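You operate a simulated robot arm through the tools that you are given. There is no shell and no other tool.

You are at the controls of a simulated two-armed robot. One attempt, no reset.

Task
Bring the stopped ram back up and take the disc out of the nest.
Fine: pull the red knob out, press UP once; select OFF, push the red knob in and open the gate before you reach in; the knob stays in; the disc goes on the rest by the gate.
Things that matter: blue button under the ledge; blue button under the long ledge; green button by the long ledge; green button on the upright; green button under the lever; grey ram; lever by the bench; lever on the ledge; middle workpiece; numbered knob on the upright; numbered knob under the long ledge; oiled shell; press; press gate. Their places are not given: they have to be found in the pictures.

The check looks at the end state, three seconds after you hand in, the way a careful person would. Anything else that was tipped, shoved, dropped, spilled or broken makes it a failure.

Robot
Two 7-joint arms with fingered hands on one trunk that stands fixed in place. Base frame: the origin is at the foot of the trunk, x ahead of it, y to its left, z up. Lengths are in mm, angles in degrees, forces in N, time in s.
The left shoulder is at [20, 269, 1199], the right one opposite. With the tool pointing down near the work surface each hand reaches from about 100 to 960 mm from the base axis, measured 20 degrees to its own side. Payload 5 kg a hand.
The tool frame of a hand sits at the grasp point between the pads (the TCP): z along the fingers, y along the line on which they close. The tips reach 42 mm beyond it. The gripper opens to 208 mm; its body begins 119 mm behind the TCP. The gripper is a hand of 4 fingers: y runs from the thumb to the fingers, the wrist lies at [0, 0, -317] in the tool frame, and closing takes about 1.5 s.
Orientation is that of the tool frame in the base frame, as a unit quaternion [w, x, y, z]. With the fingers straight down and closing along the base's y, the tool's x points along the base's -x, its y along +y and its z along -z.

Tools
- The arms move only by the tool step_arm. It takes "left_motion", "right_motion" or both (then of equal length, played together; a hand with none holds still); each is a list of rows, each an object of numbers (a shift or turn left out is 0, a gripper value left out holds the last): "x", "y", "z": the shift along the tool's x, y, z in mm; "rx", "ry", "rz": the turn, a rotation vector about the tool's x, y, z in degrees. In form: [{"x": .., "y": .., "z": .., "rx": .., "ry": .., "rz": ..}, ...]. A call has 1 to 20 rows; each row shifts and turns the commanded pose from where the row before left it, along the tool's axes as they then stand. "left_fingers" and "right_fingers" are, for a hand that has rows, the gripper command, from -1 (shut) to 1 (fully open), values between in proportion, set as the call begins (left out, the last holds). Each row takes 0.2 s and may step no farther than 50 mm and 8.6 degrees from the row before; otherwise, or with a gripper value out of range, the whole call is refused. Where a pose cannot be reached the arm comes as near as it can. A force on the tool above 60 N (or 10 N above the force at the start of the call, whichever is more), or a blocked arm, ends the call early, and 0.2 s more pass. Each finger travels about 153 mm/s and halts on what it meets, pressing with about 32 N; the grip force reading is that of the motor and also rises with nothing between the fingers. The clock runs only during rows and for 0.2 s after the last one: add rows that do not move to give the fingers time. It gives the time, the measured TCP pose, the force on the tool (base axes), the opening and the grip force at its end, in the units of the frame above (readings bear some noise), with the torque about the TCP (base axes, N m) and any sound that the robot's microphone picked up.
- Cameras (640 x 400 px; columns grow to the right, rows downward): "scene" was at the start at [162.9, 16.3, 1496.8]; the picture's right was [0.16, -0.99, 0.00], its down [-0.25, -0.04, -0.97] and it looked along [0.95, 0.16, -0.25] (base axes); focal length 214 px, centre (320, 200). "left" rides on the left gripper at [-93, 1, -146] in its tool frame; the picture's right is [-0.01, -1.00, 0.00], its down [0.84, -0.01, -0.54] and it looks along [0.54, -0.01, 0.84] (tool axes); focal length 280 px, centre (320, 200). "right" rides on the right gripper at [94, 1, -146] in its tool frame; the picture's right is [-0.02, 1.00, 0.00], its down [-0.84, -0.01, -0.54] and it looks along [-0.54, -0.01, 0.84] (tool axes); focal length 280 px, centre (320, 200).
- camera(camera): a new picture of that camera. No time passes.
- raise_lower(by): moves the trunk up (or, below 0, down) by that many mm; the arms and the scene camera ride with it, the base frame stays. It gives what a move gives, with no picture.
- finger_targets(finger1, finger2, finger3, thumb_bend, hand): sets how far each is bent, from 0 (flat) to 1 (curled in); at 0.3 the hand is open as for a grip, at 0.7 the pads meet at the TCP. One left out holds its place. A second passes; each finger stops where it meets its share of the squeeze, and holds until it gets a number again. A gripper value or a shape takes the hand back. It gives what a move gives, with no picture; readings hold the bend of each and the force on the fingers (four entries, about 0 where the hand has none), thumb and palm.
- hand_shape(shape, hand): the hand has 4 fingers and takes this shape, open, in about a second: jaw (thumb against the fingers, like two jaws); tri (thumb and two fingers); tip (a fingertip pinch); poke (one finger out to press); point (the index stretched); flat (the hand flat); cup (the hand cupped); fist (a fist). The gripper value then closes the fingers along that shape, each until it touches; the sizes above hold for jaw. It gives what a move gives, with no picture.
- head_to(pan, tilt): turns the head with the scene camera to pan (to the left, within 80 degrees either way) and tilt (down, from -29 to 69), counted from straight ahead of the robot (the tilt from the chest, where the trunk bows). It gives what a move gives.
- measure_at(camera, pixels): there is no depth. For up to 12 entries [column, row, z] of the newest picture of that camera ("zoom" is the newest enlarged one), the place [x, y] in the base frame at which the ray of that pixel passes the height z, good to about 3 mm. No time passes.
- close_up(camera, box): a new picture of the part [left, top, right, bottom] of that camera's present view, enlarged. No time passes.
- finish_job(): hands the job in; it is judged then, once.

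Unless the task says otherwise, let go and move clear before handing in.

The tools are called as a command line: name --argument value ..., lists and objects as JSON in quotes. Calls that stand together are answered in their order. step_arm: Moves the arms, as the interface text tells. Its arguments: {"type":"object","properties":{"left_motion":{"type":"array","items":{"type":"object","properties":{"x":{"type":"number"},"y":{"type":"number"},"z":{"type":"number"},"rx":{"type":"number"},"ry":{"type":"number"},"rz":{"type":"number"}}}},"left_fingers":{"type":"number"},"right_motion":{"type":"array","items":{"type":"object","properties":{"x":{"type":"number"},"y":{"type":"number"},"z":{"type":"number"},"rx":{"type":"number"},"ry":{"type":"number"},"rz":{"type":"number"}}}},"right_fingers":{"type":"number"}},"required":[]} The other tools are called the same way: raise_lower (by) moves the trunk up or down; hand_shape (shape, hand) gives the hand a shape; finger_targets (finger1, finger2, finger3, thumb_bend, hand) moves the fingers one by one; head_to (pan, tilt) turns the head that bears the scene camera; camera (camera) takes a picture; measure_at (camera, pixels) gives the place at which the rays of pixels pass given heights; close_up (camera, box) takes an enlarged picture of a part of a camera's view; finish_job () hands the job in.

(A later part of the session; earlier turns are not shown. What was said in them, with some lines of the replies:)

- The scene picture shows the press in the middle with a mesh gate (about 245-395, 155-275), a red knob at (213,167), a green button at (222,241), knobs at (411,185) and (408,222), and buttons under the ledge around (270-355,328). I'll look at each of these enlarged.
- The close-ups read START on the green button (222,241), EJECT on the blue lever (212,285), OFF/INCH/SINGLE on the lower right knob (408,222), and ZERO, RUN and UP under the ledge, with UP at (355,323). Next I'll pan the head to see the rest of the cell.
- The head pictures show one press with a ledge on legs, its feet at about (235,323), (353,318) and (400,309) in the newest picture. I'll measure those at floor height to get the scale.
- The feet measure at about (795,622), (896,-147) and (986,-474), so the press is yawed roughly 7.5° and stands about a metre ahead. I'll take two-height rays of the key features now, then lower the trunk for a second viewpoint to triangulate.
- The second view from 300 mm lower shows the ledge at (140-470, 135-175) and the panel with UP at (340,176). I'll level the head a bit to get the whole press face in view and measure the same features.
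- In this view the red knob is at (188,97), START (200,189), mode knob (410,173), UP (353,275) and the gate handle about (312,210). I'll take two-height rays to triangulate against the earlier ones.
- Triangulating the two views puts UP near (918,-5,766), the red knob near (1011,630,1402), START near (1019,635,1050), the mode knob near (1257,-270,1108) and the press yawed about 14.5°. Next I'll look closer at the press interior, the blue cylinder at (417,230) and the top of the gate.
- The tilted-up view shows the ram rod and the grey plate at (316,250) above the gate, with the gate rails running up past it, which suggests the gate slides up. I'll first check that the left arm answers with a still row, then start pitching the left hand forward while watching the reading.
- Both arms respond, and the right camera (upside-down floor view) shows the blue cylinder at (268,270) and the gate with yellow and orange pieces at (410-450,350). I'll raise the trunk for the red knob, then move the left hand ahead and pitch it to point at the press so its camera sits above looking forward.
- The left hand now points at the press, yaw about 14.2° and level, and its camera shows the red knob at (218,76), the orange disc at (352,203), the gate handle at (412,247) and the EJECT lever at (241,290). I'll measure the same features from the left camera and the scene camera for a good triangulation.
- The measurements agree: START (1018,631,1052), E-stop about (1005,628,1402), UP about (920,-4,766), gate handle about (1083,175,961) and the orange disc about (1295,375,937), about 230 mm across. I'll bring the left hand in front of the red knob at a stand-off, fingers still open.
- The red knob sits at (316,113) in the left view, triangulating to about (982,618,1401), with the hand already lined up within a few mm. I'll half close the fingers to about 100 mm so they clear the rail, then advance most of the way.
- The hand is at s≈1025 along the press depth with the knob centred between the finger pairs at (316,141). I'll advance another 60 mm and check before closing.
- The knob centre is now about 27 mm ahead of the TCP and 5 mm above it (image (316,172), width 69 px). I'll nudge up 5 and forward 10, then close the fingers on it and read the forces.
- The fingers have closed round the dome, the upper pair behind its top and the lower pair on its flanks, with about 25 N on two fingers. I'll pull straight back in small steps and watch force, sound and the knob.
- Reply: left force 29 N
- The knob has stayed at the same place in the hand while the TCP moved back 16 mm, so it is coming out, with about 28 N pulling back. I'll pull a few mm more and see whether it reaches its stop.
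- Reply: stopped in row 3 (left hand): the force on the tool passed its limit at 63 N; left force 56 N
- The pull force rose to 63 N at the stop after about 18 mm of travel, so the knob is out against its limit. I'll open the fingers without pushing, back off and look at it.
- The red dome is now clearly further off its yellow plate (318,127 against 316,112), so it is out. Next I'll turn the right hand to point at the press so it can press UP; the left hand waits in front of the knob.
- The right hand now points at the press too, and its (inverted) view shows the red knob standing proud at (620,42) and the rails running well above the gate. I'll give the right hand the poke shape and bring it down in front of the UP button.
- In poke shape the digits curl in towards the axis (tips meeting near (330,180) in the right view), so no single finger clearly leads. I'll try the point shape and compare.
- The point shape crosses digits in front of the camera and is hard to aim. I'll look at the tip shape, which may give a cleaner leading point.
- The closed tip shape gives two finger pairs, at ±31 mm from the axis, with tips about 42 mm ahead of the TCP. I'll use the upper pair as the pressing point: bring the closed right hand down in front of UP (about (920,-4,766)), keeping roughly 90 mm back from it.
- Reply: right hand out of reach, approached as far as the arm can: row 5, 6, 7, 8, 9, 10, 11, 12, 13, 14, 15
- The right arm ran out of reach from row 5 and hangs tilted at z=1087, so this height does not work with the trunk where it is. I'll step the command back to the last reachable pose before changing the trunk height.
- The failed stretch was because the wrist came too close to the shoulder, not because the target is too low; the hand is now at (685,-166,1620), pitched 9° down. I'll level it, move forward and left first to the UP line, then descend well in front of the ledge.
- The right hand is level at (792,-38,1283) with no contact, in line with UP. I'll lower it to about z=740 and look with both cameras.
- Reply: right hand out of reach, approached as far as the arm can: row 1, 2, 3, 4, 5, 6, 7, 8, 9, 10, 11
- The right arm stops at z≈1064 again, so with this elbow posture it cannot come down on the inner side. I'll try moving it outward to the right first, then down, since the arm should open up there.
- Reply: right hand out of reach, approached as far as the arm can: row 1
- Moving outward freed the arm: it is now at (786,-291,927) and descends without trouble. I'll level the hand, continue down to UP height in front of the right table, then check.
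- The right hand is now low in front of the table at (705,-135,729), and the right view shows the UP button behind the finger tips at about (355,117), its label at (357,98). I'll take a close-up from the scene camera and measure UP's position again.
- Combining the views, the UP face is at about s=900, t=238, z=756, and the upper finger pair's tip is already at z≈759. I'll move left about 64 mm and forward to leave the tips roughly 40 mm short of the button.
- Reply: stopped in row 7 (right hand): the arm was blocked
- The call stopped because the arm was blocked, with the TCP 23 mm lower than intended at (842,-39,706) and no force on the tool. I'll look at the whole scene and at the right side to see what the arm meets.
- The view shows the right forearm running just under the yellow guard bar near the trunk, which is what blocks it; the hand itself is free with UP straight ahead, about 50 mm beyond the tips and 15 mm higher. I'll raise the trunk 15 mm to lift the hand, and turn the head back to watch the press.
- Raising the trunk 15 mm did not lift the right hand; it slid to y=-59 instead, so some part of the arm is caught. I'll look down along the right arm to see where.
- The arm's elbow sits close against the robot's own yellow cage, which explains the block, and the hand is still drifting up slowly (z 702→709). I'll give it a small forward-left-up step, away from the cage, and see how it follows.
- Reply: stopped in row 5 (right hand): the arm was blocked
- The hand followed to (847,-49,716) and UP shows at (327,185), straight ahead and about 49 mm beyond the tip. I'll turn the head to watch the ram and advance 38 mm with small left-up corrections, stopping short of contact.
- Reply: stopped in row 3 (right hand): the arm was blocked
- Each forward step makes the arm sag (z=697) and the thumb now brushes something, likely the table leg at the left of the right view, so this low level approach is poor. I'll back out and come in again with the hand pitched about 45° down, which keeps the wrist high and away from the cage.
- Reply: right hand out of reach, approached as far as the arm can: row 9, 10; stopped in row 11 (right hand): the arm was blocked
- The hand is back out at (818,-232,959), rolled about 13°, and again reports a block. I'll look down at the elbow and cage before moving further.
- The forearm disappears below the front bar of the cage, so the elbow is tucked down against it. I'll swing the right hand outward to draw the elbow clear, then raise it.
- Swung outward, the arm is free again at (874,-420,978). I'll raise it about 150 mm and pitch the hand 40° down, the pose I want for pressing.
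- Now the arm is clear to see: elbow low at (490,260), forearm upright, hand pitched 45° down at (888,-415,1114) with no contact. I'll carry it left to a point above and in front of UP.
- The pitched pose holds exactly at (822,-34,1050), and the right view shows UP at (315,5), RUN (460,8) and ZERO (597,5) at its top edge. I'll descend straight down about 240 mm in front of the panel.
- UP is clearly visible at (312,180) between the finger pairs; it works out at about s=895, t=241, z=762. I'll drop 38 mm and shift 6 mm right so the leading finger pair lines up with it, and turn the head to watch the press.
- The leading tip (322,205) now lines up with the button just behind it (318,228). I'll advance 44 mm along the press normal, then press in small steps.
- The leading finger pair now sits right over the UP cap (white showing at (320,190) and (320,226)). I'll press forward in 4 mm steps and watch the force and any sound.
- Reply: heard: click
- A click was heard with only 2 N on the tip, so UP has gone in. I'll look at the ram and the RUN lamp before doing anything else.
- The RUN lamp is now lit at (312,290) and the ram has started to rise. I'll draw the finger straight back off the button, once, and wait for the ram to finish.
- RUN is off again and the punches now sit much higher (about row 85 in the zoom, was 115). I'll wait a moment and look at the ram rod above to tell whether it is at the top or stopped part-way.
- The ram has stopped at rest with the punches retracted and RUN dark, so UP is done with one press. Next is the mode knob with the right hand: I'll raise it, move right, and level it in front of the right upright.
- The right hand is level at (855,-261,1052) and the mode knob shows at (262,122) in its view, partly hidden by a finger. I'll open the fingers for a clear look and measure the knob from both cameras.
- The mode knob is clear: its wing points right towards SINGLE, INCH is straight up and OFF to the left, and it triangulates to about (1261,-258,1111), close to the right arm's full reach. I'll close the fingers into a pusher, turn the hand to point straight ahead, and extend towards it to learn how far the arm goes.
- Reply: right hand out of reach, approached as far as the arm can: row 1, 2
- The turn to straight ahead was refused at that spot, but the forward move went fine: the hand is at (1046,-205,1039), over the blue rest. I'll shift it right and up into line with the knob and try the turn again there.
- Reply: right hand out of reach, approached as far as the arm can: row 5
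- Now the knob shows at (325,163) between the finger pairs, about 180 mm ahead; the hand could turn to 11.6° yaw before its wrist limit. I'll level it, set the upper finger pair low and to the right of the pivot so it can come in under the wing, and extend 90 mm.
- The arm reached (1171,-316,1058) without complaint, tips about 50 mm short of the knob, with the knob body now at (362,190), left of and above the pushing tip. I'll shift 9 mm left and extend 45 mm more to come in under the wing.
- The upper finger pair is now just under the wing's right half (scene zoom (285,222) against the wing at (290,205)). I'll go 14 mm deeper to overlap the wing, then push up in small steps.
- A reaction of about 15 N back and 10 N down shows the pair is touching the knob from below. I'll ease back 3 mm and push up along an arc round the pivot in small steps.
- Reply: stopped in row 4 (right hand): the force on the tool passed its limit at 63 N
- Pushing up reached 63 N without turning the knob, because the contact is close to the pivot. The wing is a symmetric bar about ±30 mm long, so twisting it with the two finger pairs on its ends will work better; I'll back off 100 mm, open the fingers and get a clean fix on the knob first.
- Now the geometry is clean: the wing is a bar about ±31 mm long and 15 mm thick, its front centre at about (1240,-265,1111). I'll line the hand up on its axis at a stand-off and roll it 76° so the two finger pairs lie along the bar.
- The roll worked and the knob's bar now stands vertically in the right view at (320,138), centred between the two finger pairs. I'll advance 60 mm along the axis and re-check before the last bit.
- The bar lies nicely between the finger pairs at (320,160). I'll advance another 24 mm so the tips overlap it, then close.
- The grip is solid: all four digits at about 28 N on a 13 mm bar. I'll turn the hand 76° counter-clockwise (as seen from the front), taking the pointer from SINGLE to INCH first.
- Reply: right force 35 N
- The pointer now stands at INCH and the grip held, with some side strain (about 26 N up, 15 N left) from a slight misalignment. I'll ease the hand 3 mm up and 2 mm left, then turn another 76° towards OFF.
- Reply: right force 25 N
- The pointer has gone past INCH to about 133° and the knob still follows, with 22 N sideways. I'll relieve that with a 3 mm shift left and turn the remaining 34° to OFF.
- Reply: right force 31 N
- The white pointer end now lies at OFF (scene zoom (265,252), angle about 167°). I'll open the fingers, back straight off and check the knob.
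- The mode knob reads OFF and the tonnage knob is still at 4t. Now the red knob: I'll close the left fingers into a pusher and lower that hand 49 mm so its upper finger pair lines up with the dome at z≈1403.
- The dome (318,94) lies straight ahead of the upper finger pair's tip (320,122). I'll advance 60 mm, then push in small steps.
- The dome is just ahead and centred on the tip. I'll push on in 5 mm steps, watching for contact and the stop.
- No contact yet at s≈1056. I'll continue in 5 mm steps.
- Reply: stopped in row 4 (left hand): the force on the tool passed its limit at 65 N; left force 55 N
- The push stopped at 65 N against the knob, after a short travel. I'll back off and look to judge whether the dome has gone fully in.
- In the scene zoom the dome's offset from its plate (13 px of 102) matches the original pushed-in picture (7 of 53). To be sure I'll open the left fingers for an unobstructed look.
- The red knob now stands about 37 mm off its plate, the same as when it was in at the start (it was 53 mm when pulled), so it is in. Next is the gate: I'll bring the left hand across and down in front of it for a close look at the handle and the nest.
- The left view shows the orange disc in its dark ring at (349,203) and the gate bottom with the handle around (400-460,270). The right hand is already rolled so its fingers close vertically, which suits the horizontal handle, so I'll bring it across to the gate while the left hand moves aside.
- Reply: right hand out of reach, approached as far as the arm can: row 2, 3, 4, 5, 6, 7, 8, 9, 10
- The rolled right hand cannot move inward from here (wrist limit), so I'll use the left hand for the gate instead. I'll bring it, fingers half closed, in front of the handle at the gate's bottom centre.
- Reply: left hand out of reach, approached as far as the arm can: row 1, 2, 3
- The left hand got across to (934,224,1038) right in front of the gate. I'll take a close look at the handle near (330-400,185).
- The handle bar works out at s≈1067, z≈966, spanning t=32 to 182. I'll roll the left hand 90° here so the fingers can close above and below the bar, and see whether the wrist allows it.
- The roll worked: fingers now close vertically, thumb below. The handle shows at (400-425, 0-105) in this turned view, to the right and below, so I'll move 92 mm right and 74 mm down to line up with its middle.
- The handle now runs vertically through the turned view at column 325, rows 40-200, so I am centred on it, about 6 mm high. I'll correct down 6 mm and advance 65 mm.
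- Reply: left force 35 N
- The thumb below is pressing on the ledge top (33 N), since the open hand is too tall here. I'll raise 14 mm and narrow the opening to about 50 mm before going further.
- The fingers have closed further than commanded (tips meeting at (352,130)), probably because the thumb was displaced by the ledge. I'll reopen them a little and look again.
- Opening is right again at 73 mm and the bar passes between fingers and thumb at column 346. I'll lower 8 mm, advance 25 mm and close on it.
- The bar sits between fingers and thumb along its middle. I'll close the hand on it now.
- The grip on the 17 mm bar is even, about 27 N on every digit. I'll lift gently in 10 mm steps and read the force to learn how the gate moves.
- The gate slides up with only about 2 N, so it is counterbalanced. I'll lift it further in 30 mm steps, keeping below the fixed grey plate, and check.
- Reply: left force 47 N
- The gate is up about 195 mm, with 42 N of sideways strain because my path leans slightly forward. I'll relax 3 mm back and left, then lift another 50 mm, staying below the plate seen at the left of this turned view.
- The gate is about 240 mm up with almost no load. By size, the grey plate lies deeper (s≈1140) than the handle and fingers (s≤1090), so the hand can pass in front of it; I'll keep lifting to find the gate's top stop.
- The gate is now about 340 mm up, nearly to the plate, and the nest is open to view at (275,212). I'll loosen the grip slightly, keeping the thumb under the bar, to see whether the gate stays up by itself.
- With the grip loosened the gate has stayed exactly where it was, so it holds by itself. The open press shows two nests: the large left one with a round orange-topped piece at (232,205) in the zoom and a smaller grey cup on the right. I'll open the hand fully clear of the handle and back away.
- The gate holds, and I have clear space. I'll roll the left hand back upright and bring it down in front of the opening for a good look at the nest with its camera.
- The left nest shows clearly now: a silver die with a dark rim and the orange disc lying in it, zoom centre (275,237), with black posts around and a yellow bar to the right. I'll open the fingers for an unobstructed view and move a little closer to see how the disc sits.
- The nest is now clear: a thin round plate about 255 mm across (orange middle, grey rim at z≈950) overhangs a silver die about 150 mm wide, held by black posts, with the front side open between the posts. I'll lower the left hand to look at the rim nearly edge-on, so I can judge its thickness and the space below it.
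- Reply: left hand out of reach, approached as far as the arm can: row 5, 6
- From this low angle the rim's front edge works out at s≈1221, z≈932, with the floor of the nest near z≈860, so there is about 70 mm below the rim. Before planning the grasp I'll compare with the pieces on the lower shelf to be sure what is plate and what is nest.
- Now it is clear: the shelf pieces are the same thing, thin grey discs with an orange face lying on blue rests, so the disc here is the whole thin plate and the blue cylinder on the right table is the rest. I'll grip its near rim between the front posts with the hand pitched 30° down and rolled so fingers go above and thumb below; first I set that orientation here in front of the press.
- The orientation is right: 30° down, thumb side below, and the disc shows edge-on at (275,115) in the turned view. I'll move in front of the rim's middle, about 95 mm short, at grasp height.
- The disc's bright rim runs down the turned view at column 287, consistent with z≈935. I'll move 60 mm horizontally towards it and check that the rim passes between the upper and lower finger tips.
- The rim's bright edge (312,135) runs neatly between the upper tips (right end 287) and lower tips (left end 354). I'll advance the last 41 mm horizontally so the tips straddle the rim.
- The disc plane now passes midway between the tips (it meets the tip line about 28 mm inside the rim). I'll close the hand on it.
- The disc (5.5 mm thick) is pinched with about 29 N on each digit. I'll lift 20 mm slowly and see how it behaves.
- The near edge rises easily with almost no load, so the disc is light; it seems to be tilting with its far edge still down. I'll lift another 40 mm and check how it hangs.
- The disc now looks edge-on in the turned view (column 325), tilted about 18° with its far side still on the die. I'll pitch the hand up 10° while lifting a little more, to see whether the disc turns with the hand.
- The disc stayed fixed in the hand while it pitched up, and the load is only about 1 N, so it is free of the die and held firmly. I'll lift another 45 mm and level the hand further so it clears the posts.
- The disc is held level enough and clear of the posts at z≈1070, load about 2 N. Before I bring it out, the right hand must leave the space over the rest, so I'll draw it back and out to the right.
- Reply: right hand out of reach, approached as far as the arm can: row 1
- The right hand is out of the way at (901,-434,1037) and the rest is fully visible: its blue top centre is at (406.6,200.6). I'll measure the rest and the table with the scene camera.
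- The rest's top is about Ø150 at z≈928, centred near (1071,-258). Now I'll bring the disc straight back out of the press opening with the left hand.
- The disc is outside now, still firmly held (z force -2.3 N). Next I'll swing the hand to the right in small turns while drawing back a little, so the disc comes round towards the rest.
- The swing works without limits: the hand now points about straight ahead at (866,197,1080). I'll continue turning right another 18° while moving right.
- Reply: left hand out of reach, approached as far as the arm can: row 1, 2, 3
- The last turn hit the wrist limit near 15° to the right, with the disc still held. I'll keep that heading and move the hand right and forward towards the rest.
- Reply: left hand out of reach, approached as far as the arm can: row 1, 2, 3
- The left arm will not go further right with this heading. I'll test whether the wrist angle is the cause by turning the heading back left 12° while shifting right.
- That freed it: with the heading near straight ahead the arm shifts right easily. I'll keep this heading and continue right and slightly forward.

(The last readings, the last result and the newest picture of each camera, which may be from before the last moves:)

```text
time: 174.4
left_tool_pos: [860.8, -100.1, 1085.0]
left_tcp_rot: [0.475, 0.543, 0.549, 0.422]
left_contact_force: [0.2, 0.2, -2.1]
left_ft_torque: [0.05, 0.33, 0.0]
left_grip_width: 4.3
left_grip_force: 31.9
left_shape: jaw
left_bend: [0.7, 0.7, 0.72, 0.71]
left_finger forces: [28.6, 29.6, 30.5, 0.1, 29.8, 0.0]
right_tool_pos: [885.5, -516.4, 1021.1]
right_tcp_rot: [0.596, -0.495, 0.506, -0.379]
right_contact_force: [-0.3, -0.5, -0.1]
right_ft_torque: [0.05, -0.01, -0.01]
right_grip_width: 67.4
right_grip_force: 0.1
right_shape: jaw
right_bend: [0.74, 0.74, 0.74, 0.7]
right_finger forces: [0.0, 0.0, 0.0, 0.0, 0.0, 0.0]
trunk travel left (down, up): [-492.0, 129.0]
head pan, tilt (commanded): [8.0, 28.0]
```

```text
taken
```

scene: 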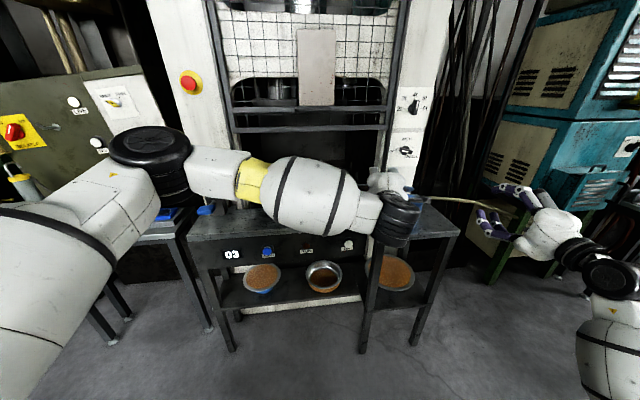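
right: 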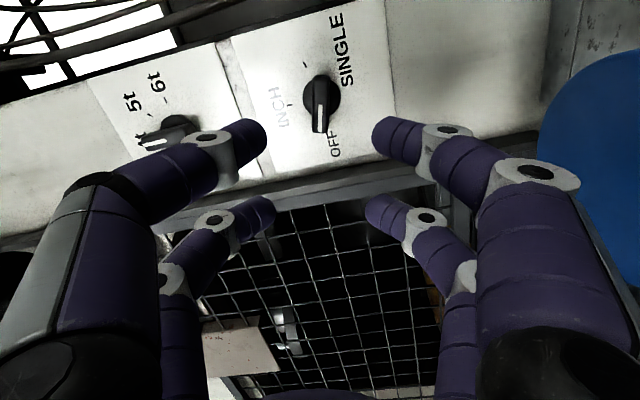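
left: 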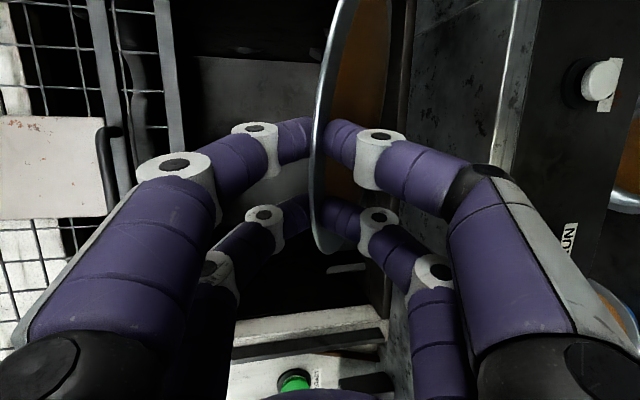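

The left hand with the disc is at (861,-100,1085), moving freely, so it can reach the rest itself. I'll carry the disc over the rest at this height.

step_arm --left_motion '[{"x": -36.9, "y": 1.3, "z": 18.7}, {"x": -36.9, "y": 1.3, "z": 18.7}, {"x": -36.9, "y": 1.3, "z": 18.7}, {"x": -36.9, "y": 1.3, "z": 18.7}, {}]'

camera --camera "scene"

camera --camera "left"

close_up --camera "scene" --box '[350, 140, 480, 250]'

```text
time: 175.6
left_tool_pos: [929.1, -252.0, 1083.2]
left_tcp_rot: [0.475, 0.543, 0.55, 0.421]
left_contact_force: [0.4, 0.9, -2.3]
left_ft_torque: [0.03, 0.32, -0.03]
left_grip_width: 4.4
left_grip_force: 32.2
left_shape: jaw
left_bend: [0.7, 0.7, 0.72, 0.71]
left_finger forces: [28.7, 29.7, 30.6, 0.0, 29.8, 0.0]
right_tool_pos: [885.4, -517.0, 1022.1]
right_tcp_rot: [0.596, -0.495, 0.505, -0.381]
right_contact_force: [0.8, 0.0, 0.1]
right_ft_torque: [0.03, 0.0, 0.07]
right_grip_width: 67.6
right_grip_force: 0.0
right_shape: jaw
right_bend: [0.74, 0.74, 0.74, 0.7]
right_finger forces: [0.1, 0.0, 0.0, 0.1, 0.1, 0.0]
trunk travel left (down, up): [-492.0, 129.0]
head pan, tilt (commanded): [8.0, 28.0]
```

```text
taken
```

scene: 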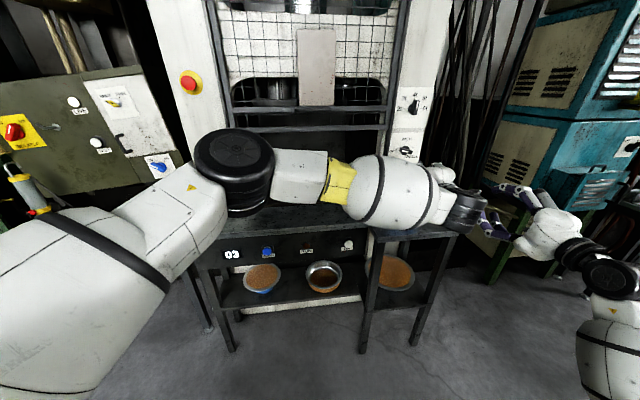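

```text
taken
```

left: 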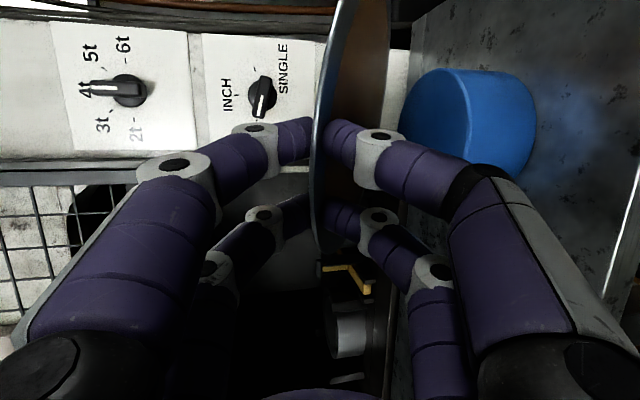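

```text
3.64 times, centred on (415, 195) of scene
```

zoom: 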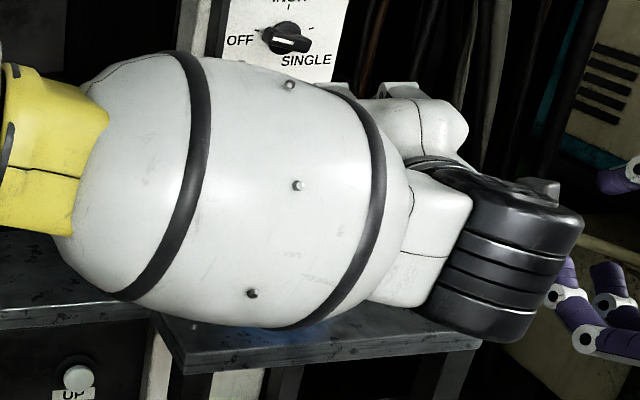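

The disc hovers over the right table; the turned left view shows the rest at (470,120) below the disc. I'll take a close-up of the rest from this camera and measure its top for the final alignment.

close_up --camera "left" --box '[300, 0, 560, 200]'

measure_at --camera "left" --pixels '[[440, 75, 928], [440, 168, 928], [405, 120, 928], [470, 120, 928], [437, 120, 928], [437, 120, 920], [437, 120, 936]]'

```text
2.00 times, centred on (430, 100) of left
```

zoom: 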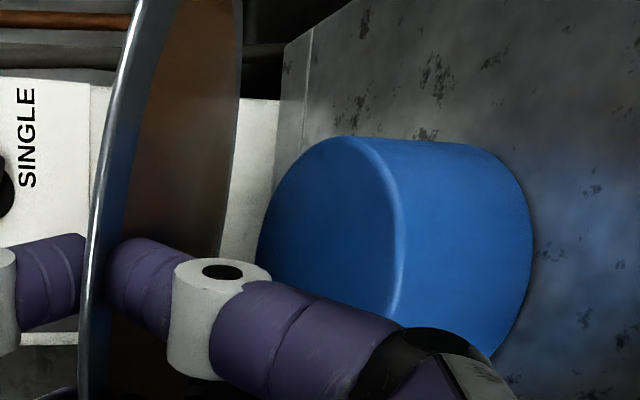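

```text
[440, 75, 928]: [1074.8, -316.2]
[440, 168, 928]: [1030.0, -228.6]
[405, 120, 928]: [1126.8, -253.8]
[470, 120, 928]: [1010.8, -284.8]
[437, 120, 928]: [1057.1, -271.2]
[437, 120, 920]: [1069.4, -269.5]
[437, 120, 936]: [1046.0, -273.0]
```

The rest top centre works out at about (1070,-263), so the hand is already aligned for it. I'll take out the 4° roll, pitch the hand down 9° for clearance to the table, and lower to just above contact.

step_arm --left_motion '[{"rx": 4.5, "rz": 3.8}, {"rx": 4.5, "x": -3}, {"y": -14, "z": 5.2}, {"y": -14, "z": 5.2}, {}]'

camera --camera "left"

close_up --camera "left" --box '[260, 0, 520, 200]'

```text
time: 176.8
left_tool_pos: [928.3, -256.0, 1053.0]
left_tcp_rot: [0.416, 0.596, 0.563, 0.393]
left_contact_force: [0.9, -0.8, -1.5]
left_ft_torque: [0.03, -0.01, -0.03]
left_grip_width: 4.2
left_grip_force: 32.4
left_shape: jaw
left_bend: [0.7, 0.7, 0.72, 0.71]
left_finger forces: [28.1, 29.4, 29.8, 0.0, 28.8, 0.1]
right_tool_pos: [885.8, -517.6, 1021.8]
right_tcp_rot: [0.596, -0.495, 0.505, -0.381]
right_contact_force: [0.8, -0.5, 0.4]
right_ft_torque: [0.0, -0.03, 0.03]
right_grip_width: 67.5
right_grip_force: 0.1
right_shape: jaw
right_bend: [0.74, 0.74, 0.74, 0.7]
right_finger forces: [0.0, 0.0, 0.0, 0.0, 0.1, 0.0]
trunk travel left (down, up): [-492.0, 129.0]
head pan, tilt (commanded): [8.0, 28.0]
```

```text
taken
```

left: 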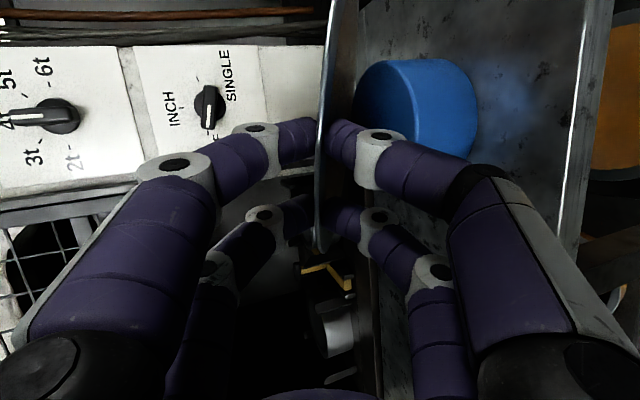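

```text
2.00 times, centred on (390, 100) of left
```

zoom: 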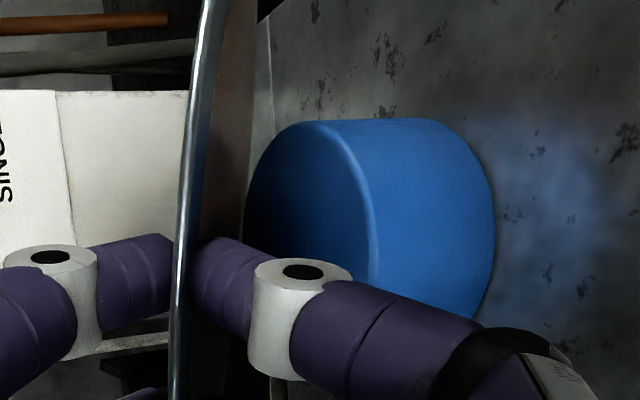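

The disc's weight torque has gone to zero, which suggests its far side is just touching the rest. I'll keep lowering in 8 mm steps, letting the disc settle level as it did in reverse when I picked it up, and watch the force.

step_arm --left_motion '[{"y": -7.5, "z": 2.8}, {"y": -7.5, "z": 2.8}, {"y": -7.5, "z": 2.8}, {"y": -7.5, "z": 2.8}, {}]'

close_up --camera "left" --box '[240, 0, 500, 200]'

```text
time: 178.0
left_tool_pos: [927.9, -255.3, 1022.8]
left_tcp_rot: [0.416, 0.596, 0.563, 0.393]
left_contact_force: [0.6, 0.4, 0.7]
left_ft_torque: [0.03, -0.17, -0.01]
left_grip_width: 3.8
left_grip_force: 32.6
left_shape: jaw
left_bend: [0.7, 0.7, 0.72, 0.71]
left_finger forces: [28.2, 30.1, 29.9, 0.0, 28.5, 0.0]
right_tool_pos: [886.2, -517.7, 1021.9]
right_tcp_rot: [0.595, -0.495, 0.505, -0.381]
right_contact_force: [0.2, -0.4, -0.7]
right_ft_torque: [-0.01, -0.04, 0.0]
right_grip_width: 67.4
right_grip_force: 0.0
right_shape: jaw
right_bend: [0.74, 0.74, 0.74, 0.7]
right_finger forces: [0.0, 0.0, 0.0, 0.0, 0.1, 0.1]
trunk travel left (down, up): [-492.0, 129.0]
head pan, tilt (commanded): [8.0, 28.0]
```

```text
2.00 times, centred on (370, 100) of left
```

zoom: 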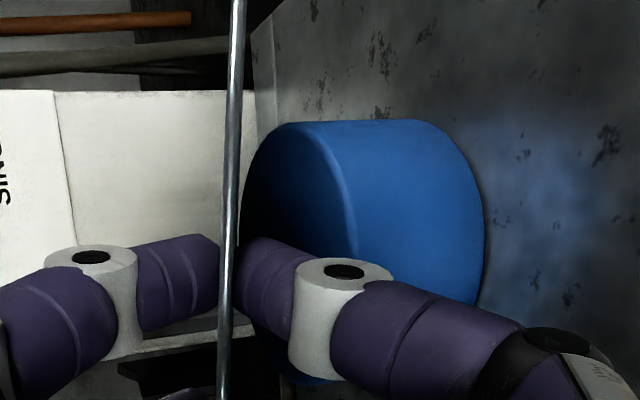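

The disc's far side now bears on the rest's far edge (zoom (245,190)) with tiny forces, and the rest has not moved. I'll continue lowering 40 mm.

step_arm --left_motion '[{"y": -7.5, "z": 2.8}, {"y": -7.5, "z": 2.8}, {"y": -7.5, "z": 2.8}, {"y": -7.5, "z": 2.8}, {"y": -7.5, "z": 2.8}, {}]'

camera --camera "left"

close_up --camera "left" --box '[240, 0, 500, 200]'

```text
time: 179.4
left_tool_pos: [928.9, -252.7, 982.8]
left_tcp_rot: [0.416, 0.595, 0.564, 0.394]
left_contact_force: [-0.2, 0.3, 2.3]
left_ft_torque: [0.03, -0.38, -0.02]
left_grip_width: 3.7
left_grip_force: 32.5
left_shape: jaw
left_bend: [0.7, 0.7, 0.71, 0.71]
left_finger forces: [29.2, 31.2, 30.6, 0.1, 28.9, 0.0]
right_tool_pos: [884.5, -516.3, 1021.4]
right_tcp_rot: [0.596, -0.495, 0.505, -0.38]
right_contact_force: [-0.4, 0.1, 0.0]
right_ft_torque: [-0.01, -0.01, 0.05]
right_grip_width: 67.8
right_grip_force: 0.0
right_shape: jaw
right_bend: [0.74, 0.74, 0.74, 0.7]
right_finger forces: [0.0, 0.0, 0.0, 0.0, 0.0, 0.0]
trunk travel left (down, up): [-492.0, 129.0]
head pan, tilt (commanded): [8.0, 28.0]
```

```text
taken
```

left: 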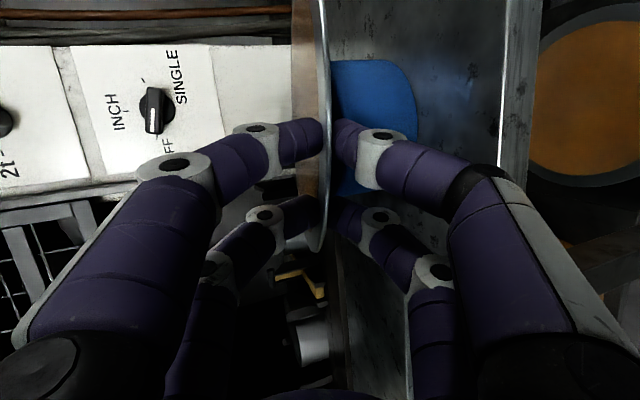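

```text
2.00 times, centred on (370, 100) of left
```

zoom: 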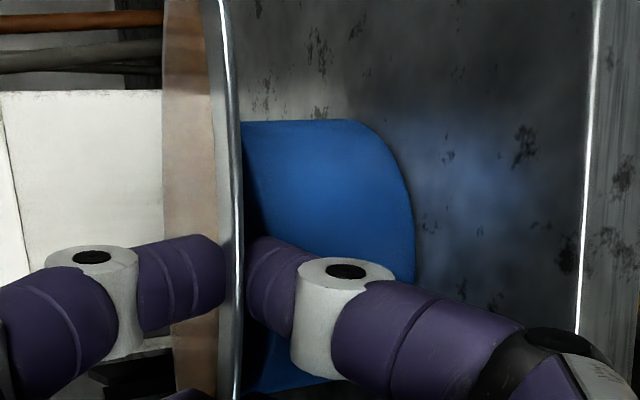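

The disc is levelling onto the rest as planned, with only 2 N of reaction. I'll lower another 28 mm and check the gap.

step_arm --left_motion '[{"y": -6.6, "z": 2.4}, {"y": -6.6, "z": 2.4}, {"y": -6.6, "z": 2.4}, {"y": -6.6, "z": 2.4}, {}]'

camera --camera "left"

close_up --camera "left" --box '[240, 0, 500, 200]'

```text
time: 180.6
left_tool_pos: [927.8, -254.2, 953.5]
left_tcp_rot: [0.416, 0.596, 0.563, 0.393]
left_contact_force: [-2.4, 0.7, 2.3]
left_ft_torque: [-0.1, -0.58, 0.01]
left_grip_width: 3.7
left_grip_force: 31.7
left_shape: jaw
left_bend: [0.7, 0.7, 0.71, 0.71]
left_finger forces: [31.3, 31.7, 31.7, 0.0, 29.3, 0.0]
right_tool_pos: [884.3, -517.6, 1021.9]
right_tcp_rot: [0.595, -0.495, 0.505, -0.381]
right_contact_force: [0.6, 0.0, 0.6]
right_ft_torque: [0.02, -0.01, -0.01]
right_grip_width: 67.6
right_grip_force: 0.0
right_shape: jaw
right_bend: [0.74, 0.74, 0.74, 0.7]
right_finger forces: [0.1, 0.0, 0.0, 0.0, 0.0, 0.0]
trunk travel left (down, up): [-492.0, 129.0]
head pan, tilt (commanded): [8.0, 28.0]
```

```text
taken
```

left: 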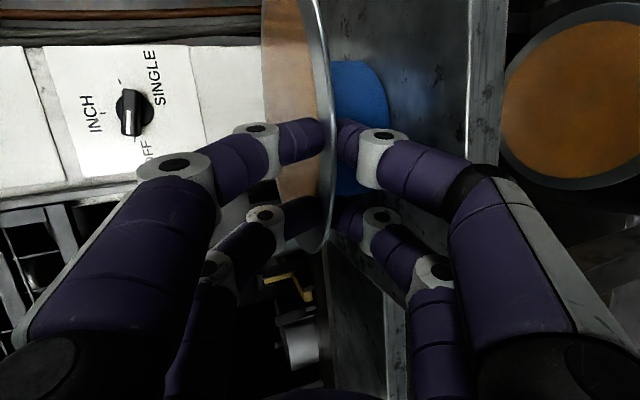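

```text
2.00 times, centred on (370, 100) of left
```

zoom: 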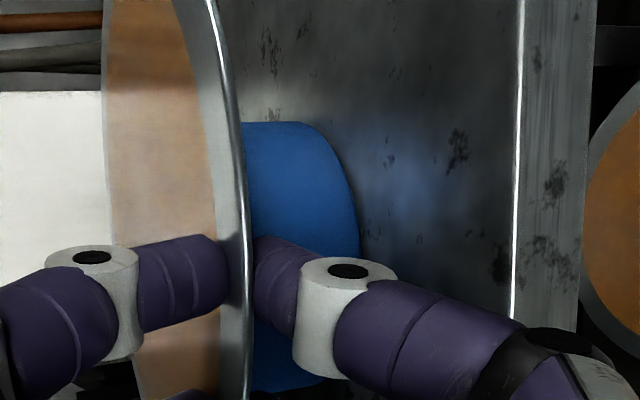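

The disc is within about 2-3° of level. I'll lower the last few millimetres until it sits flat.

step_arm --left_motion '[{"y": -3.3, "z": 1.2}, {"y": -3.3, "z": 1.2}, {}]'

close_up --camera "left" --box '[240, 0, 500, 200]'

camera --camera "scene"

```text
time: 181.4
left_tool_pos: [928.7, -253.3, 948.7]
left_tcp_rot: [0.416, 0.595, 0.563, 0.394]
left_contact_force: [-0.7, -2.5, 10.4]
left_ft_torque: [-0.32, -0.84, -0.14]
left_grip_width: 3.6
left_grip_force: 32.5
left_shape: jaw
left_bend: [0.7, 0.7, 0.71, 0.71]
left_finger forces: [36.7, 31.7, 30.5, 0.0, 27.6, 0.1]
right_tool_pos: [884.3, -516.8, 1022.8]
right_tcp_rot: [0.596, -0.495, 0.505, -0.381]
right_contact_force: [0.0, -0.4, -0.5]
right_ft_torque: [0.0, 0.0, 0.01]
right_grip_width: 67.7
right_grip_force: 0.1
right_shape: jaw
right_bend: [0.74, 0.74, 0.74, 0.7]
right_finger forces: [0.0, 0.1, 0.1, 0.0, 0.0, 0.0]
trunk travel left (down, up): [-492.0, 129.0]
head pan, tilt (commanded): [8.0, 28.0]
```

```text
2.00 times, centred on (370, 100) of left
```

zoom: 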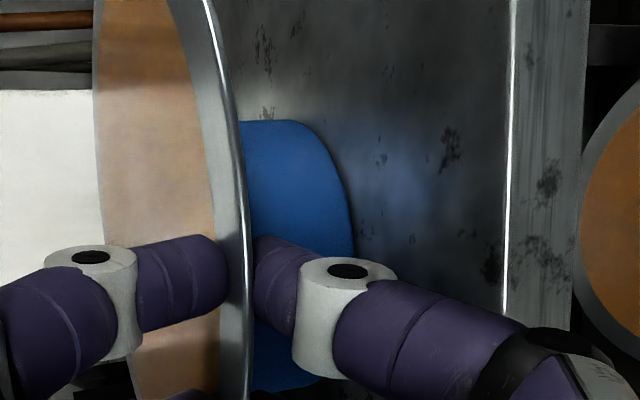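

```text
taken
```

scene: 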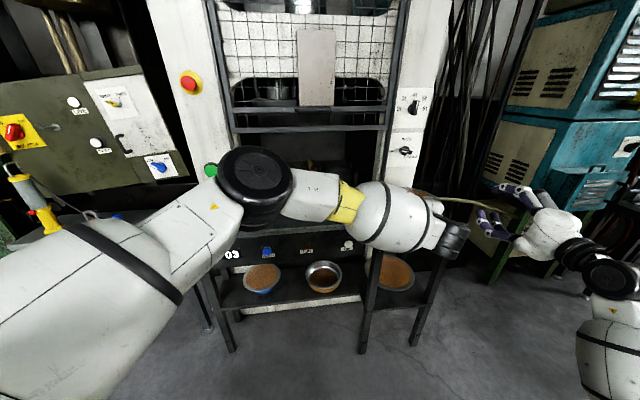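

A 10 N upward reaction shows the disc now lies flat on the rest. I'll open the fingers just enough to free it, about 24 mm, and check that nothing moves.

step_arm --left_motion '[{}, {}, {}, {}]' --left_fingers -0.77

camera --camera "left"

close_up --camera "left" --box '[240, 0, 500, 200]'

```text
time: 182.4
left_tool_pos: [928.0, -254.8, 945.1]
left_tcp_rot: [0.414, 0.596, 0.564, 0.393]
left_contact_force: [0.0, -1.0, -0.8]
left_ft_torque: [0.01, 0.02, -0.03]
left_grip_width: 23.9
left_grip_force: 0.0
left_shape: jaw
left_bend: [0.72, 0.72, 0.72, 0.7]
left_finger forces: [0.0, 0.0, 0.1, 0.0, 0.0, 0.0]
right_tool_pos: [885.3, -517.2, 1021.2]
right_tcp_rot: [0.596, -0.495, 0.505, -0.381]
right_contact_force: [-0.1, 0.3, 0.4]
right_ft_torque: [0.01, 0.01, 0.01]
right_grip_width: 67.6
right_grip_force: 0.0
right_shape: jaw
right_bend: [0.74, 0.74, 0.74, 0.7]
right_finger forces: [0.0, 0.0, 0.1, 0.0, 0.0, 0.0]
trunk travel left (down, up): [-492.0, 129.0]
head pan, tilt (commanded): [8.0, 28.0]
```

```text
taken
```

left: 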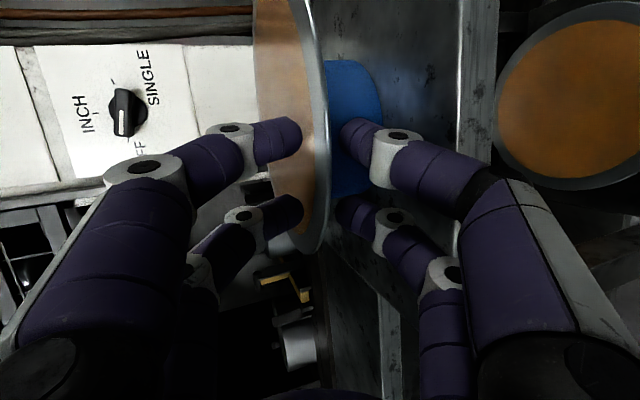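

```text
2.00 times, centred on (370, 100) of left
```

zoom: 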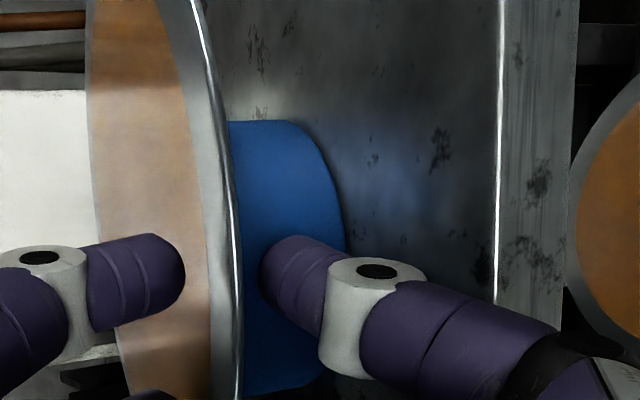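

The disc stays flat on the rest and the fingers are clear on both sides. I'll withdraw the hand straight back horizontally.

step_arm --left_motion '[{"y": -5.1, "z": -14.1}, {"y": -6.8, "z": -18.8}, {"y": -13.7, "z": -37.5}, {"y": -13.7, "z": -37.5}, {"y": -13.7, "z": -37.5}, {}]'

camera --camera "left"

camera --camera "scene"

```text
time: 183.8
left_tool_pos: [776.3, -242.9, 949.1]
left_tcp_rot: [0.415, 0.595, 0.564, 0.394]
left_contact_force: [-0.2, 0.1, -0.1]
left_ft_torque: [0.01, 0.0, -0.01]
left_grip_width: 23.9
left_grip_force: 0.1
left_shape: jaw
left_bend: [0.72, 0.72, 0.72, 0.7]
left_finger forces: [0.0, 0.0, 0.0, 0.0, 0.0, 0.1]
right_tool_pos: [883.7, -517.6, 1021.8]
right_tcp_rot: [0.596, -0.495, 0.506, -0.38]
right_contact_force: [-0.1, -0.7, 0.8]
right_ft_torque: [-0.05, 0.01, -0.05]
right_grip_width: 67.6
right_grip_force: 0.0
right_shape: jaw
right_bend: [0.74, 0.74, 0.74, 0.7]
right_finger forces: [0.0, 0.1, 0.0, 0.0, 0.0, 0.0]
trunk travel left (down, up): [-492.0, 129.0]
head pan, tilt (commanded): [8.0, 28.0]
```

```text
taken
```

left: 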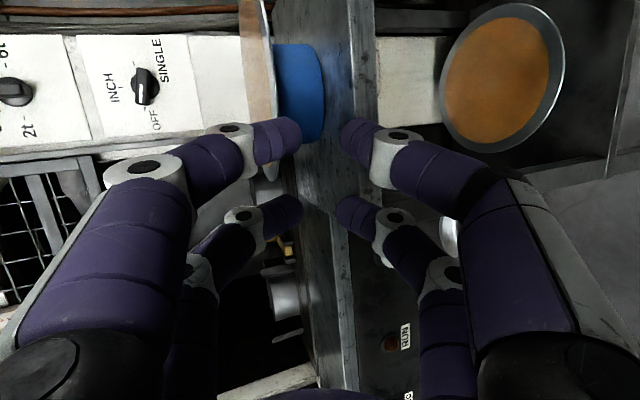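

```text
taken
```

scene: 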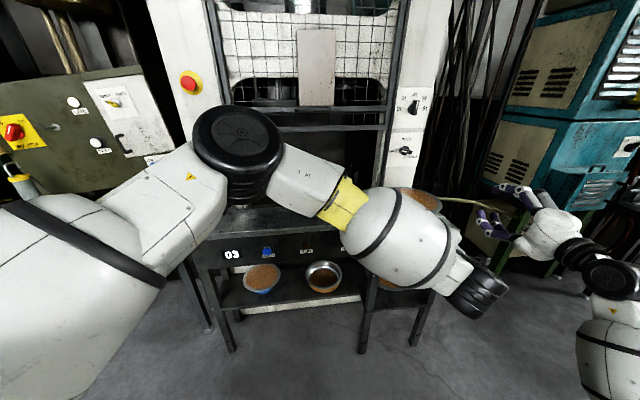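

The disc lies on the rest and the hand is clear behind it. I'll raise the left arm and move it left so the head can see the result.

step_arm --left_motion '[{"y": 37.5, "z": -13.7}, {"y": 37.5, "z": -13.7}, {"y": 37.5, "z": -13.7}, {"x": 42}, {"x": 42}, {"x": 42}, {"x": 42}, {"x": 42}, {"x": 42}, {"x": 42}, {}]'

camera --camera "scene"

close_up --camera "scene" --box '[350, 150, 480, 250]'

```text
time: 186.2
left_tool_pos: [790.8, 46.1, 1069.7]
left_tcp_rot: [0.416, 0.596, 0.563, 0.393]
left_contact_force: [0.0, 0.3, -0.3]
left_ft_torque: [0.0, -0.02, 0.02]
left_grip_width: 23.9
left_grip_force: 0.0
left_shape: jaw
left_bend: [0.72, 0.72, 0.72, 0.7]
left_finger forces: [0.0, 0.0, 0.1, 0.0, 0.0, 0.0]
right_tool_pos: [885.8, -518.1, 1021.1]
right_tcp_rot: [0.596, -0.494, 0.505, -0.382]
right_contact_force: [0.0, -0.4, 0.1]
right_ft_torque: [0.0, 0.04, -0.02]
right_grip_width: 67.8
right_grip_force: 0.1
right_shape: jaw
right_bend: [0.74, 0.74, 0.74, 0.7]
right_finger forces: [0.1, 0.0, 0.1, 0.0, 0.0, 0.0]
trunk travel left (down, up): [-492.0, 129.0]
head pan, tilt (commanded): [8.0, 28.0]
```

```text
taken
```

scene: 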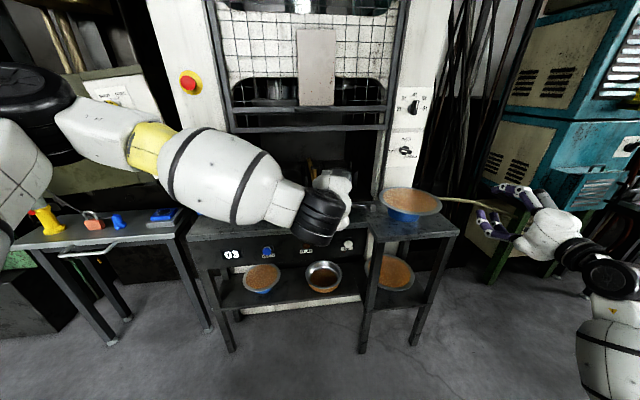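

```text
4.00 times, centred on (415, 200) of scene
```

zoom: 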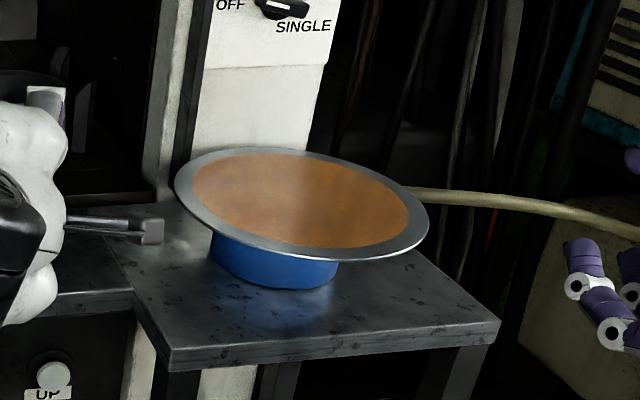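

The disc sits flat on the blue rest, just like the ones on the shelf, within a couple of centimetres of its centre. I'll move both arms well clear of the press and table.

step_arm --left_motion '[{"x": 40, "y": 10}, {"x": 40, "y": 10}, {"x": 40, "y": 10}, {"x": 40, "y": 10}, {"y": 30, "z": -15}, {"y": 30, "z": -15}, {"y": 30, "z": -15}, {"y": 30, "z": -15}, {}]' --right_motion '[{"z": -30}, {"z": -30}, {"z": -30}, {"z": -30}, {}, {}, {}, {}, {}]'

camera --camera "scene"

close_up --camera "scene" --box '[150, 50, 330, 220]'

close_up --camera "scene" --box '[350, 80, 480, 250]'

measure_at --camera "scene" --pixels '[[410.5, 200.7, 933], [406.6, 200.6, 928]]'

```text
time: 188.2
left_tool_pos: [799.1, 207.3, 1236.7]
left_tcp_rot: [0.416, 0.596, 0.563, 0.393]
left_contact_force: [0.3, 0.9, -0.4]
left_ft_torque: [0.0, 0.0, 0.01]
left_grip_width: 23.7
left_grip_force: 0.1
left_shape: jaw
left_bend: [0.72, 0.72, 0.72, 0.7]
left_finger forces: [0.0, 0.0, 0.0, 0.0, 0.1, 0.0]
right_tool_pos: [768.8, -539.8, 1021.1]
right_tcp_rot: [0.596, -0.495, 0.505, -0.382]
right_contact_force: [0.9, 0.5, 0.0]
right_ft_torque: [-0.01, -0.01, -0.02]
right_grip_width: 67.5
right_grip_force: 0.3
right_shape: jaw
right_bend: [0.74, 0.74, 0.74, 0.7]
right_finger forces: [0.1, 0.0, 0.0, 0.1, 0.0, 0.0]
trunk travel left (down, up): [-492.0, 129.0]
head pan, tilt (commanded): [8.0, 28.0]
```

```text
taken
```

scene: 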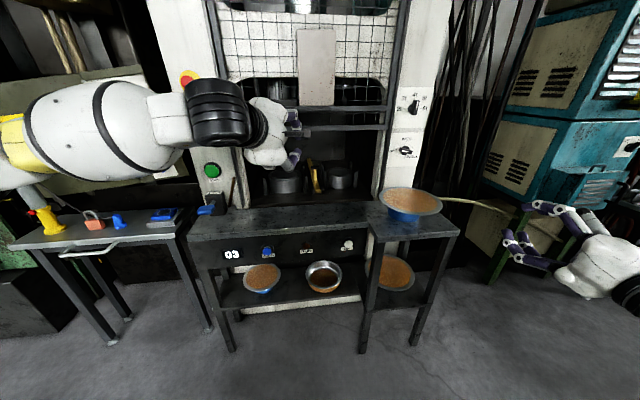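

```text
2.35 times, centred on (240, 135) of scene
```

zoom: 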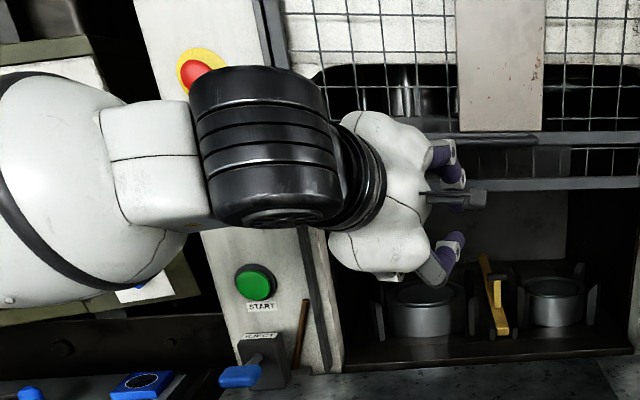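

```text
2.35 times, centred on (415, 165) of scene
```

zoom: 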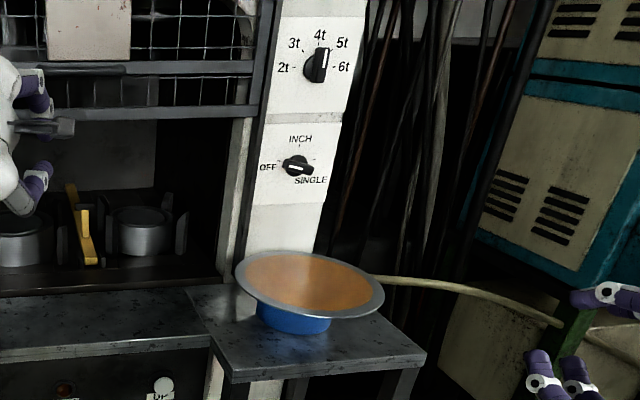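

```text
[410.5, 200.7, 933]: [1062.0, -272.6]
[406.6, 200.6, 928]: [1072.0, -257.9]
```

The mode knob reads OFF, tonnage is unchanged at 4t, the gate is up, and the disc centre (1062,-273) lies within 18 mm of the rest centre. I'll draw the left arm further back to check the red knob, which it still partly hides.

step_arm --left_motion '[{"x": 30, "z": -30}, {"x": 30, "z": -30}, {"x": 30, "z": -30}, {"x": 35, "y": -30}, {"x": 35, "y": -30}, {"x": 35, "y": -30}, {}]'

head_to --pan 15 --tilt 10

camera --camera "scene"

close_up --camera "scene" --box '[200, 100, 440, 270]'

```text
time: 189.8
left_tool_pos: [695.3, 408.1, 1185.4]
left_tcp_rot: [0.416, 0.597, 0.563, 0.393]
left_contact_force: [0.8, 0.7, -0.8]
left_ft_torque: [-0.04, -0.04, -0.05]
left_grip_width: 23.9
left_grip_force: 0.0
left_shape: jaw
left_bend: [0.72, 0.72, 0.72, 0.7]
left_finger forces: [0.0, 0.1, 0.1, 0.1, 0.0, 0.0]
right_tool_pos: [769.0, -539.8, 1021.6]
right_tcp_rot: [0.595, -0.495, 0.505, -0.381]
right_contact_force: [-0.9, 0.3, 1.1]
right_ft_torque: [0.0, 0.05, -0.04]
right_grip_width: 67.4
right_grip_force: 0.0
right_shape: jaw
right_bend: [0.74, 0.74, 0.74, 0.7]
right_finger forces: [0.1, 0.0, 0.0, 0.0, 0.0, 0.0]
trunk travel left (down, up): [-492.0, 129.0]
head pan, tilt (commanded): [8.0, 28.0]
```

```text
time: 190.6
left_tool_pos: [695.2, 409.5, 1185.7]
left_tcp_rot: [0.415, 0.597, 0.563, 0.394]
left_contact_force: [-0.2, 0.5, -0.2]
left_ft_torque: [-0.01, -0.04, 0.01]
left_grip_width: 24.1
left_grip_force: 0.0
left_shape: jaw
left_bend: [0.72, 0.72, 0.72, 0.7]
left_finger forces: [0.0, 0.0, 0.1, 0.0, 0.1, 0.1]
right_tool_pos: [767.8, -539.9, 1021.8]
right_tcp_rot: [0.596, -0.494, 0.505, -0.382]
right_contact_force: [-0.5, -0.2, 0.7]
right_ft_torque: [0.05, -0.02, 0.01]
right_grip_width: 67.6
right_grip_force: 0.0
right_shape: jaw
right_bend: [0.74, 0.74, 0.74, 0.7]
right_finger forces: [0.0, 0.0, 0.0, 0.0, 0.0, 0.0]
trunk travel left (down, up): [-492.0, 129.0]
head pan, tilt (commanded): [15.0, 10.0]
```

```text
taken
```

scene: 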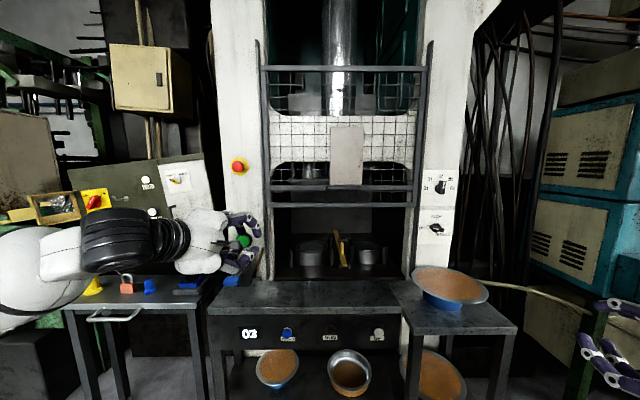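

```text
2.35 times, centred on (320, 185) of scene
```

zoom: 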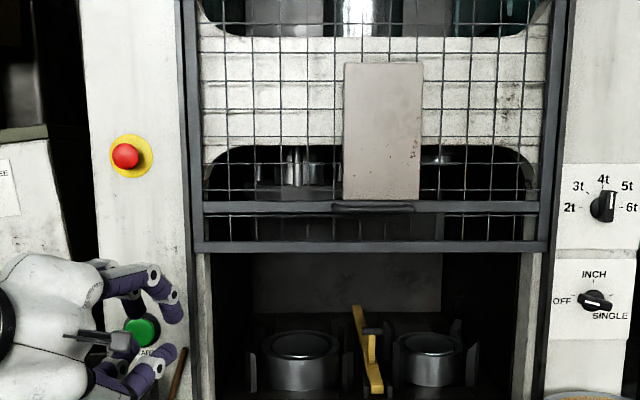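

The red knob is in (dome offset 5 of 45 px, as at the start), the ram is up, mode is OFF, the gate stays open, the nest is empty and the disc rests flat on the blue rest. The counter still shows 03, the eject lever and shelf pieces look undisturbed, and both hands are clear, so I'm handing the job in.

finish_job

```text
The job is handed in.
```

The ram is back up, the disc is out of the nest and lying flat on the blue rest, and I handed the job in. The result of the check has not come back to me.

- **Red knob:** I pulled it out until it reached its stop. After turning the selector to OFF I pushed it back in, and it is still in.
- **UP:** I pressed it once; it clicked and the RUN lamp lit. The ram rose about 85 mm and stopped, and RUN went dark. I could not see a top mark, so I took that as fully up.
- **Mode knob:** It reads OFF. My first try pushed on one side of the knob, reached the 60 N limit and did not turn it. Gripping the knob and twisting worked.
- **Gate:** I slid it up about 345 mm, nearly to the fixed grey plate. It stays up on its own, and I left it open.
- **Disc:** Its centre is about 18 mm from the centre of the rest. It lies level, like the discs on the shelf.

Twice a hand touched something it was not meant to. The right thumb brushed something at 2 N during the first approach to UP, likely the right table's leg. The left thumb pressed the ledge at 33 N before I gripped the gate handle. I saw nothing shifted by either. In the last pictures the tonnage knob is still at 4t, the counter still shows 03, and the shelf pieces look undisturbed. The EJECT lever looked untouched when last in view.
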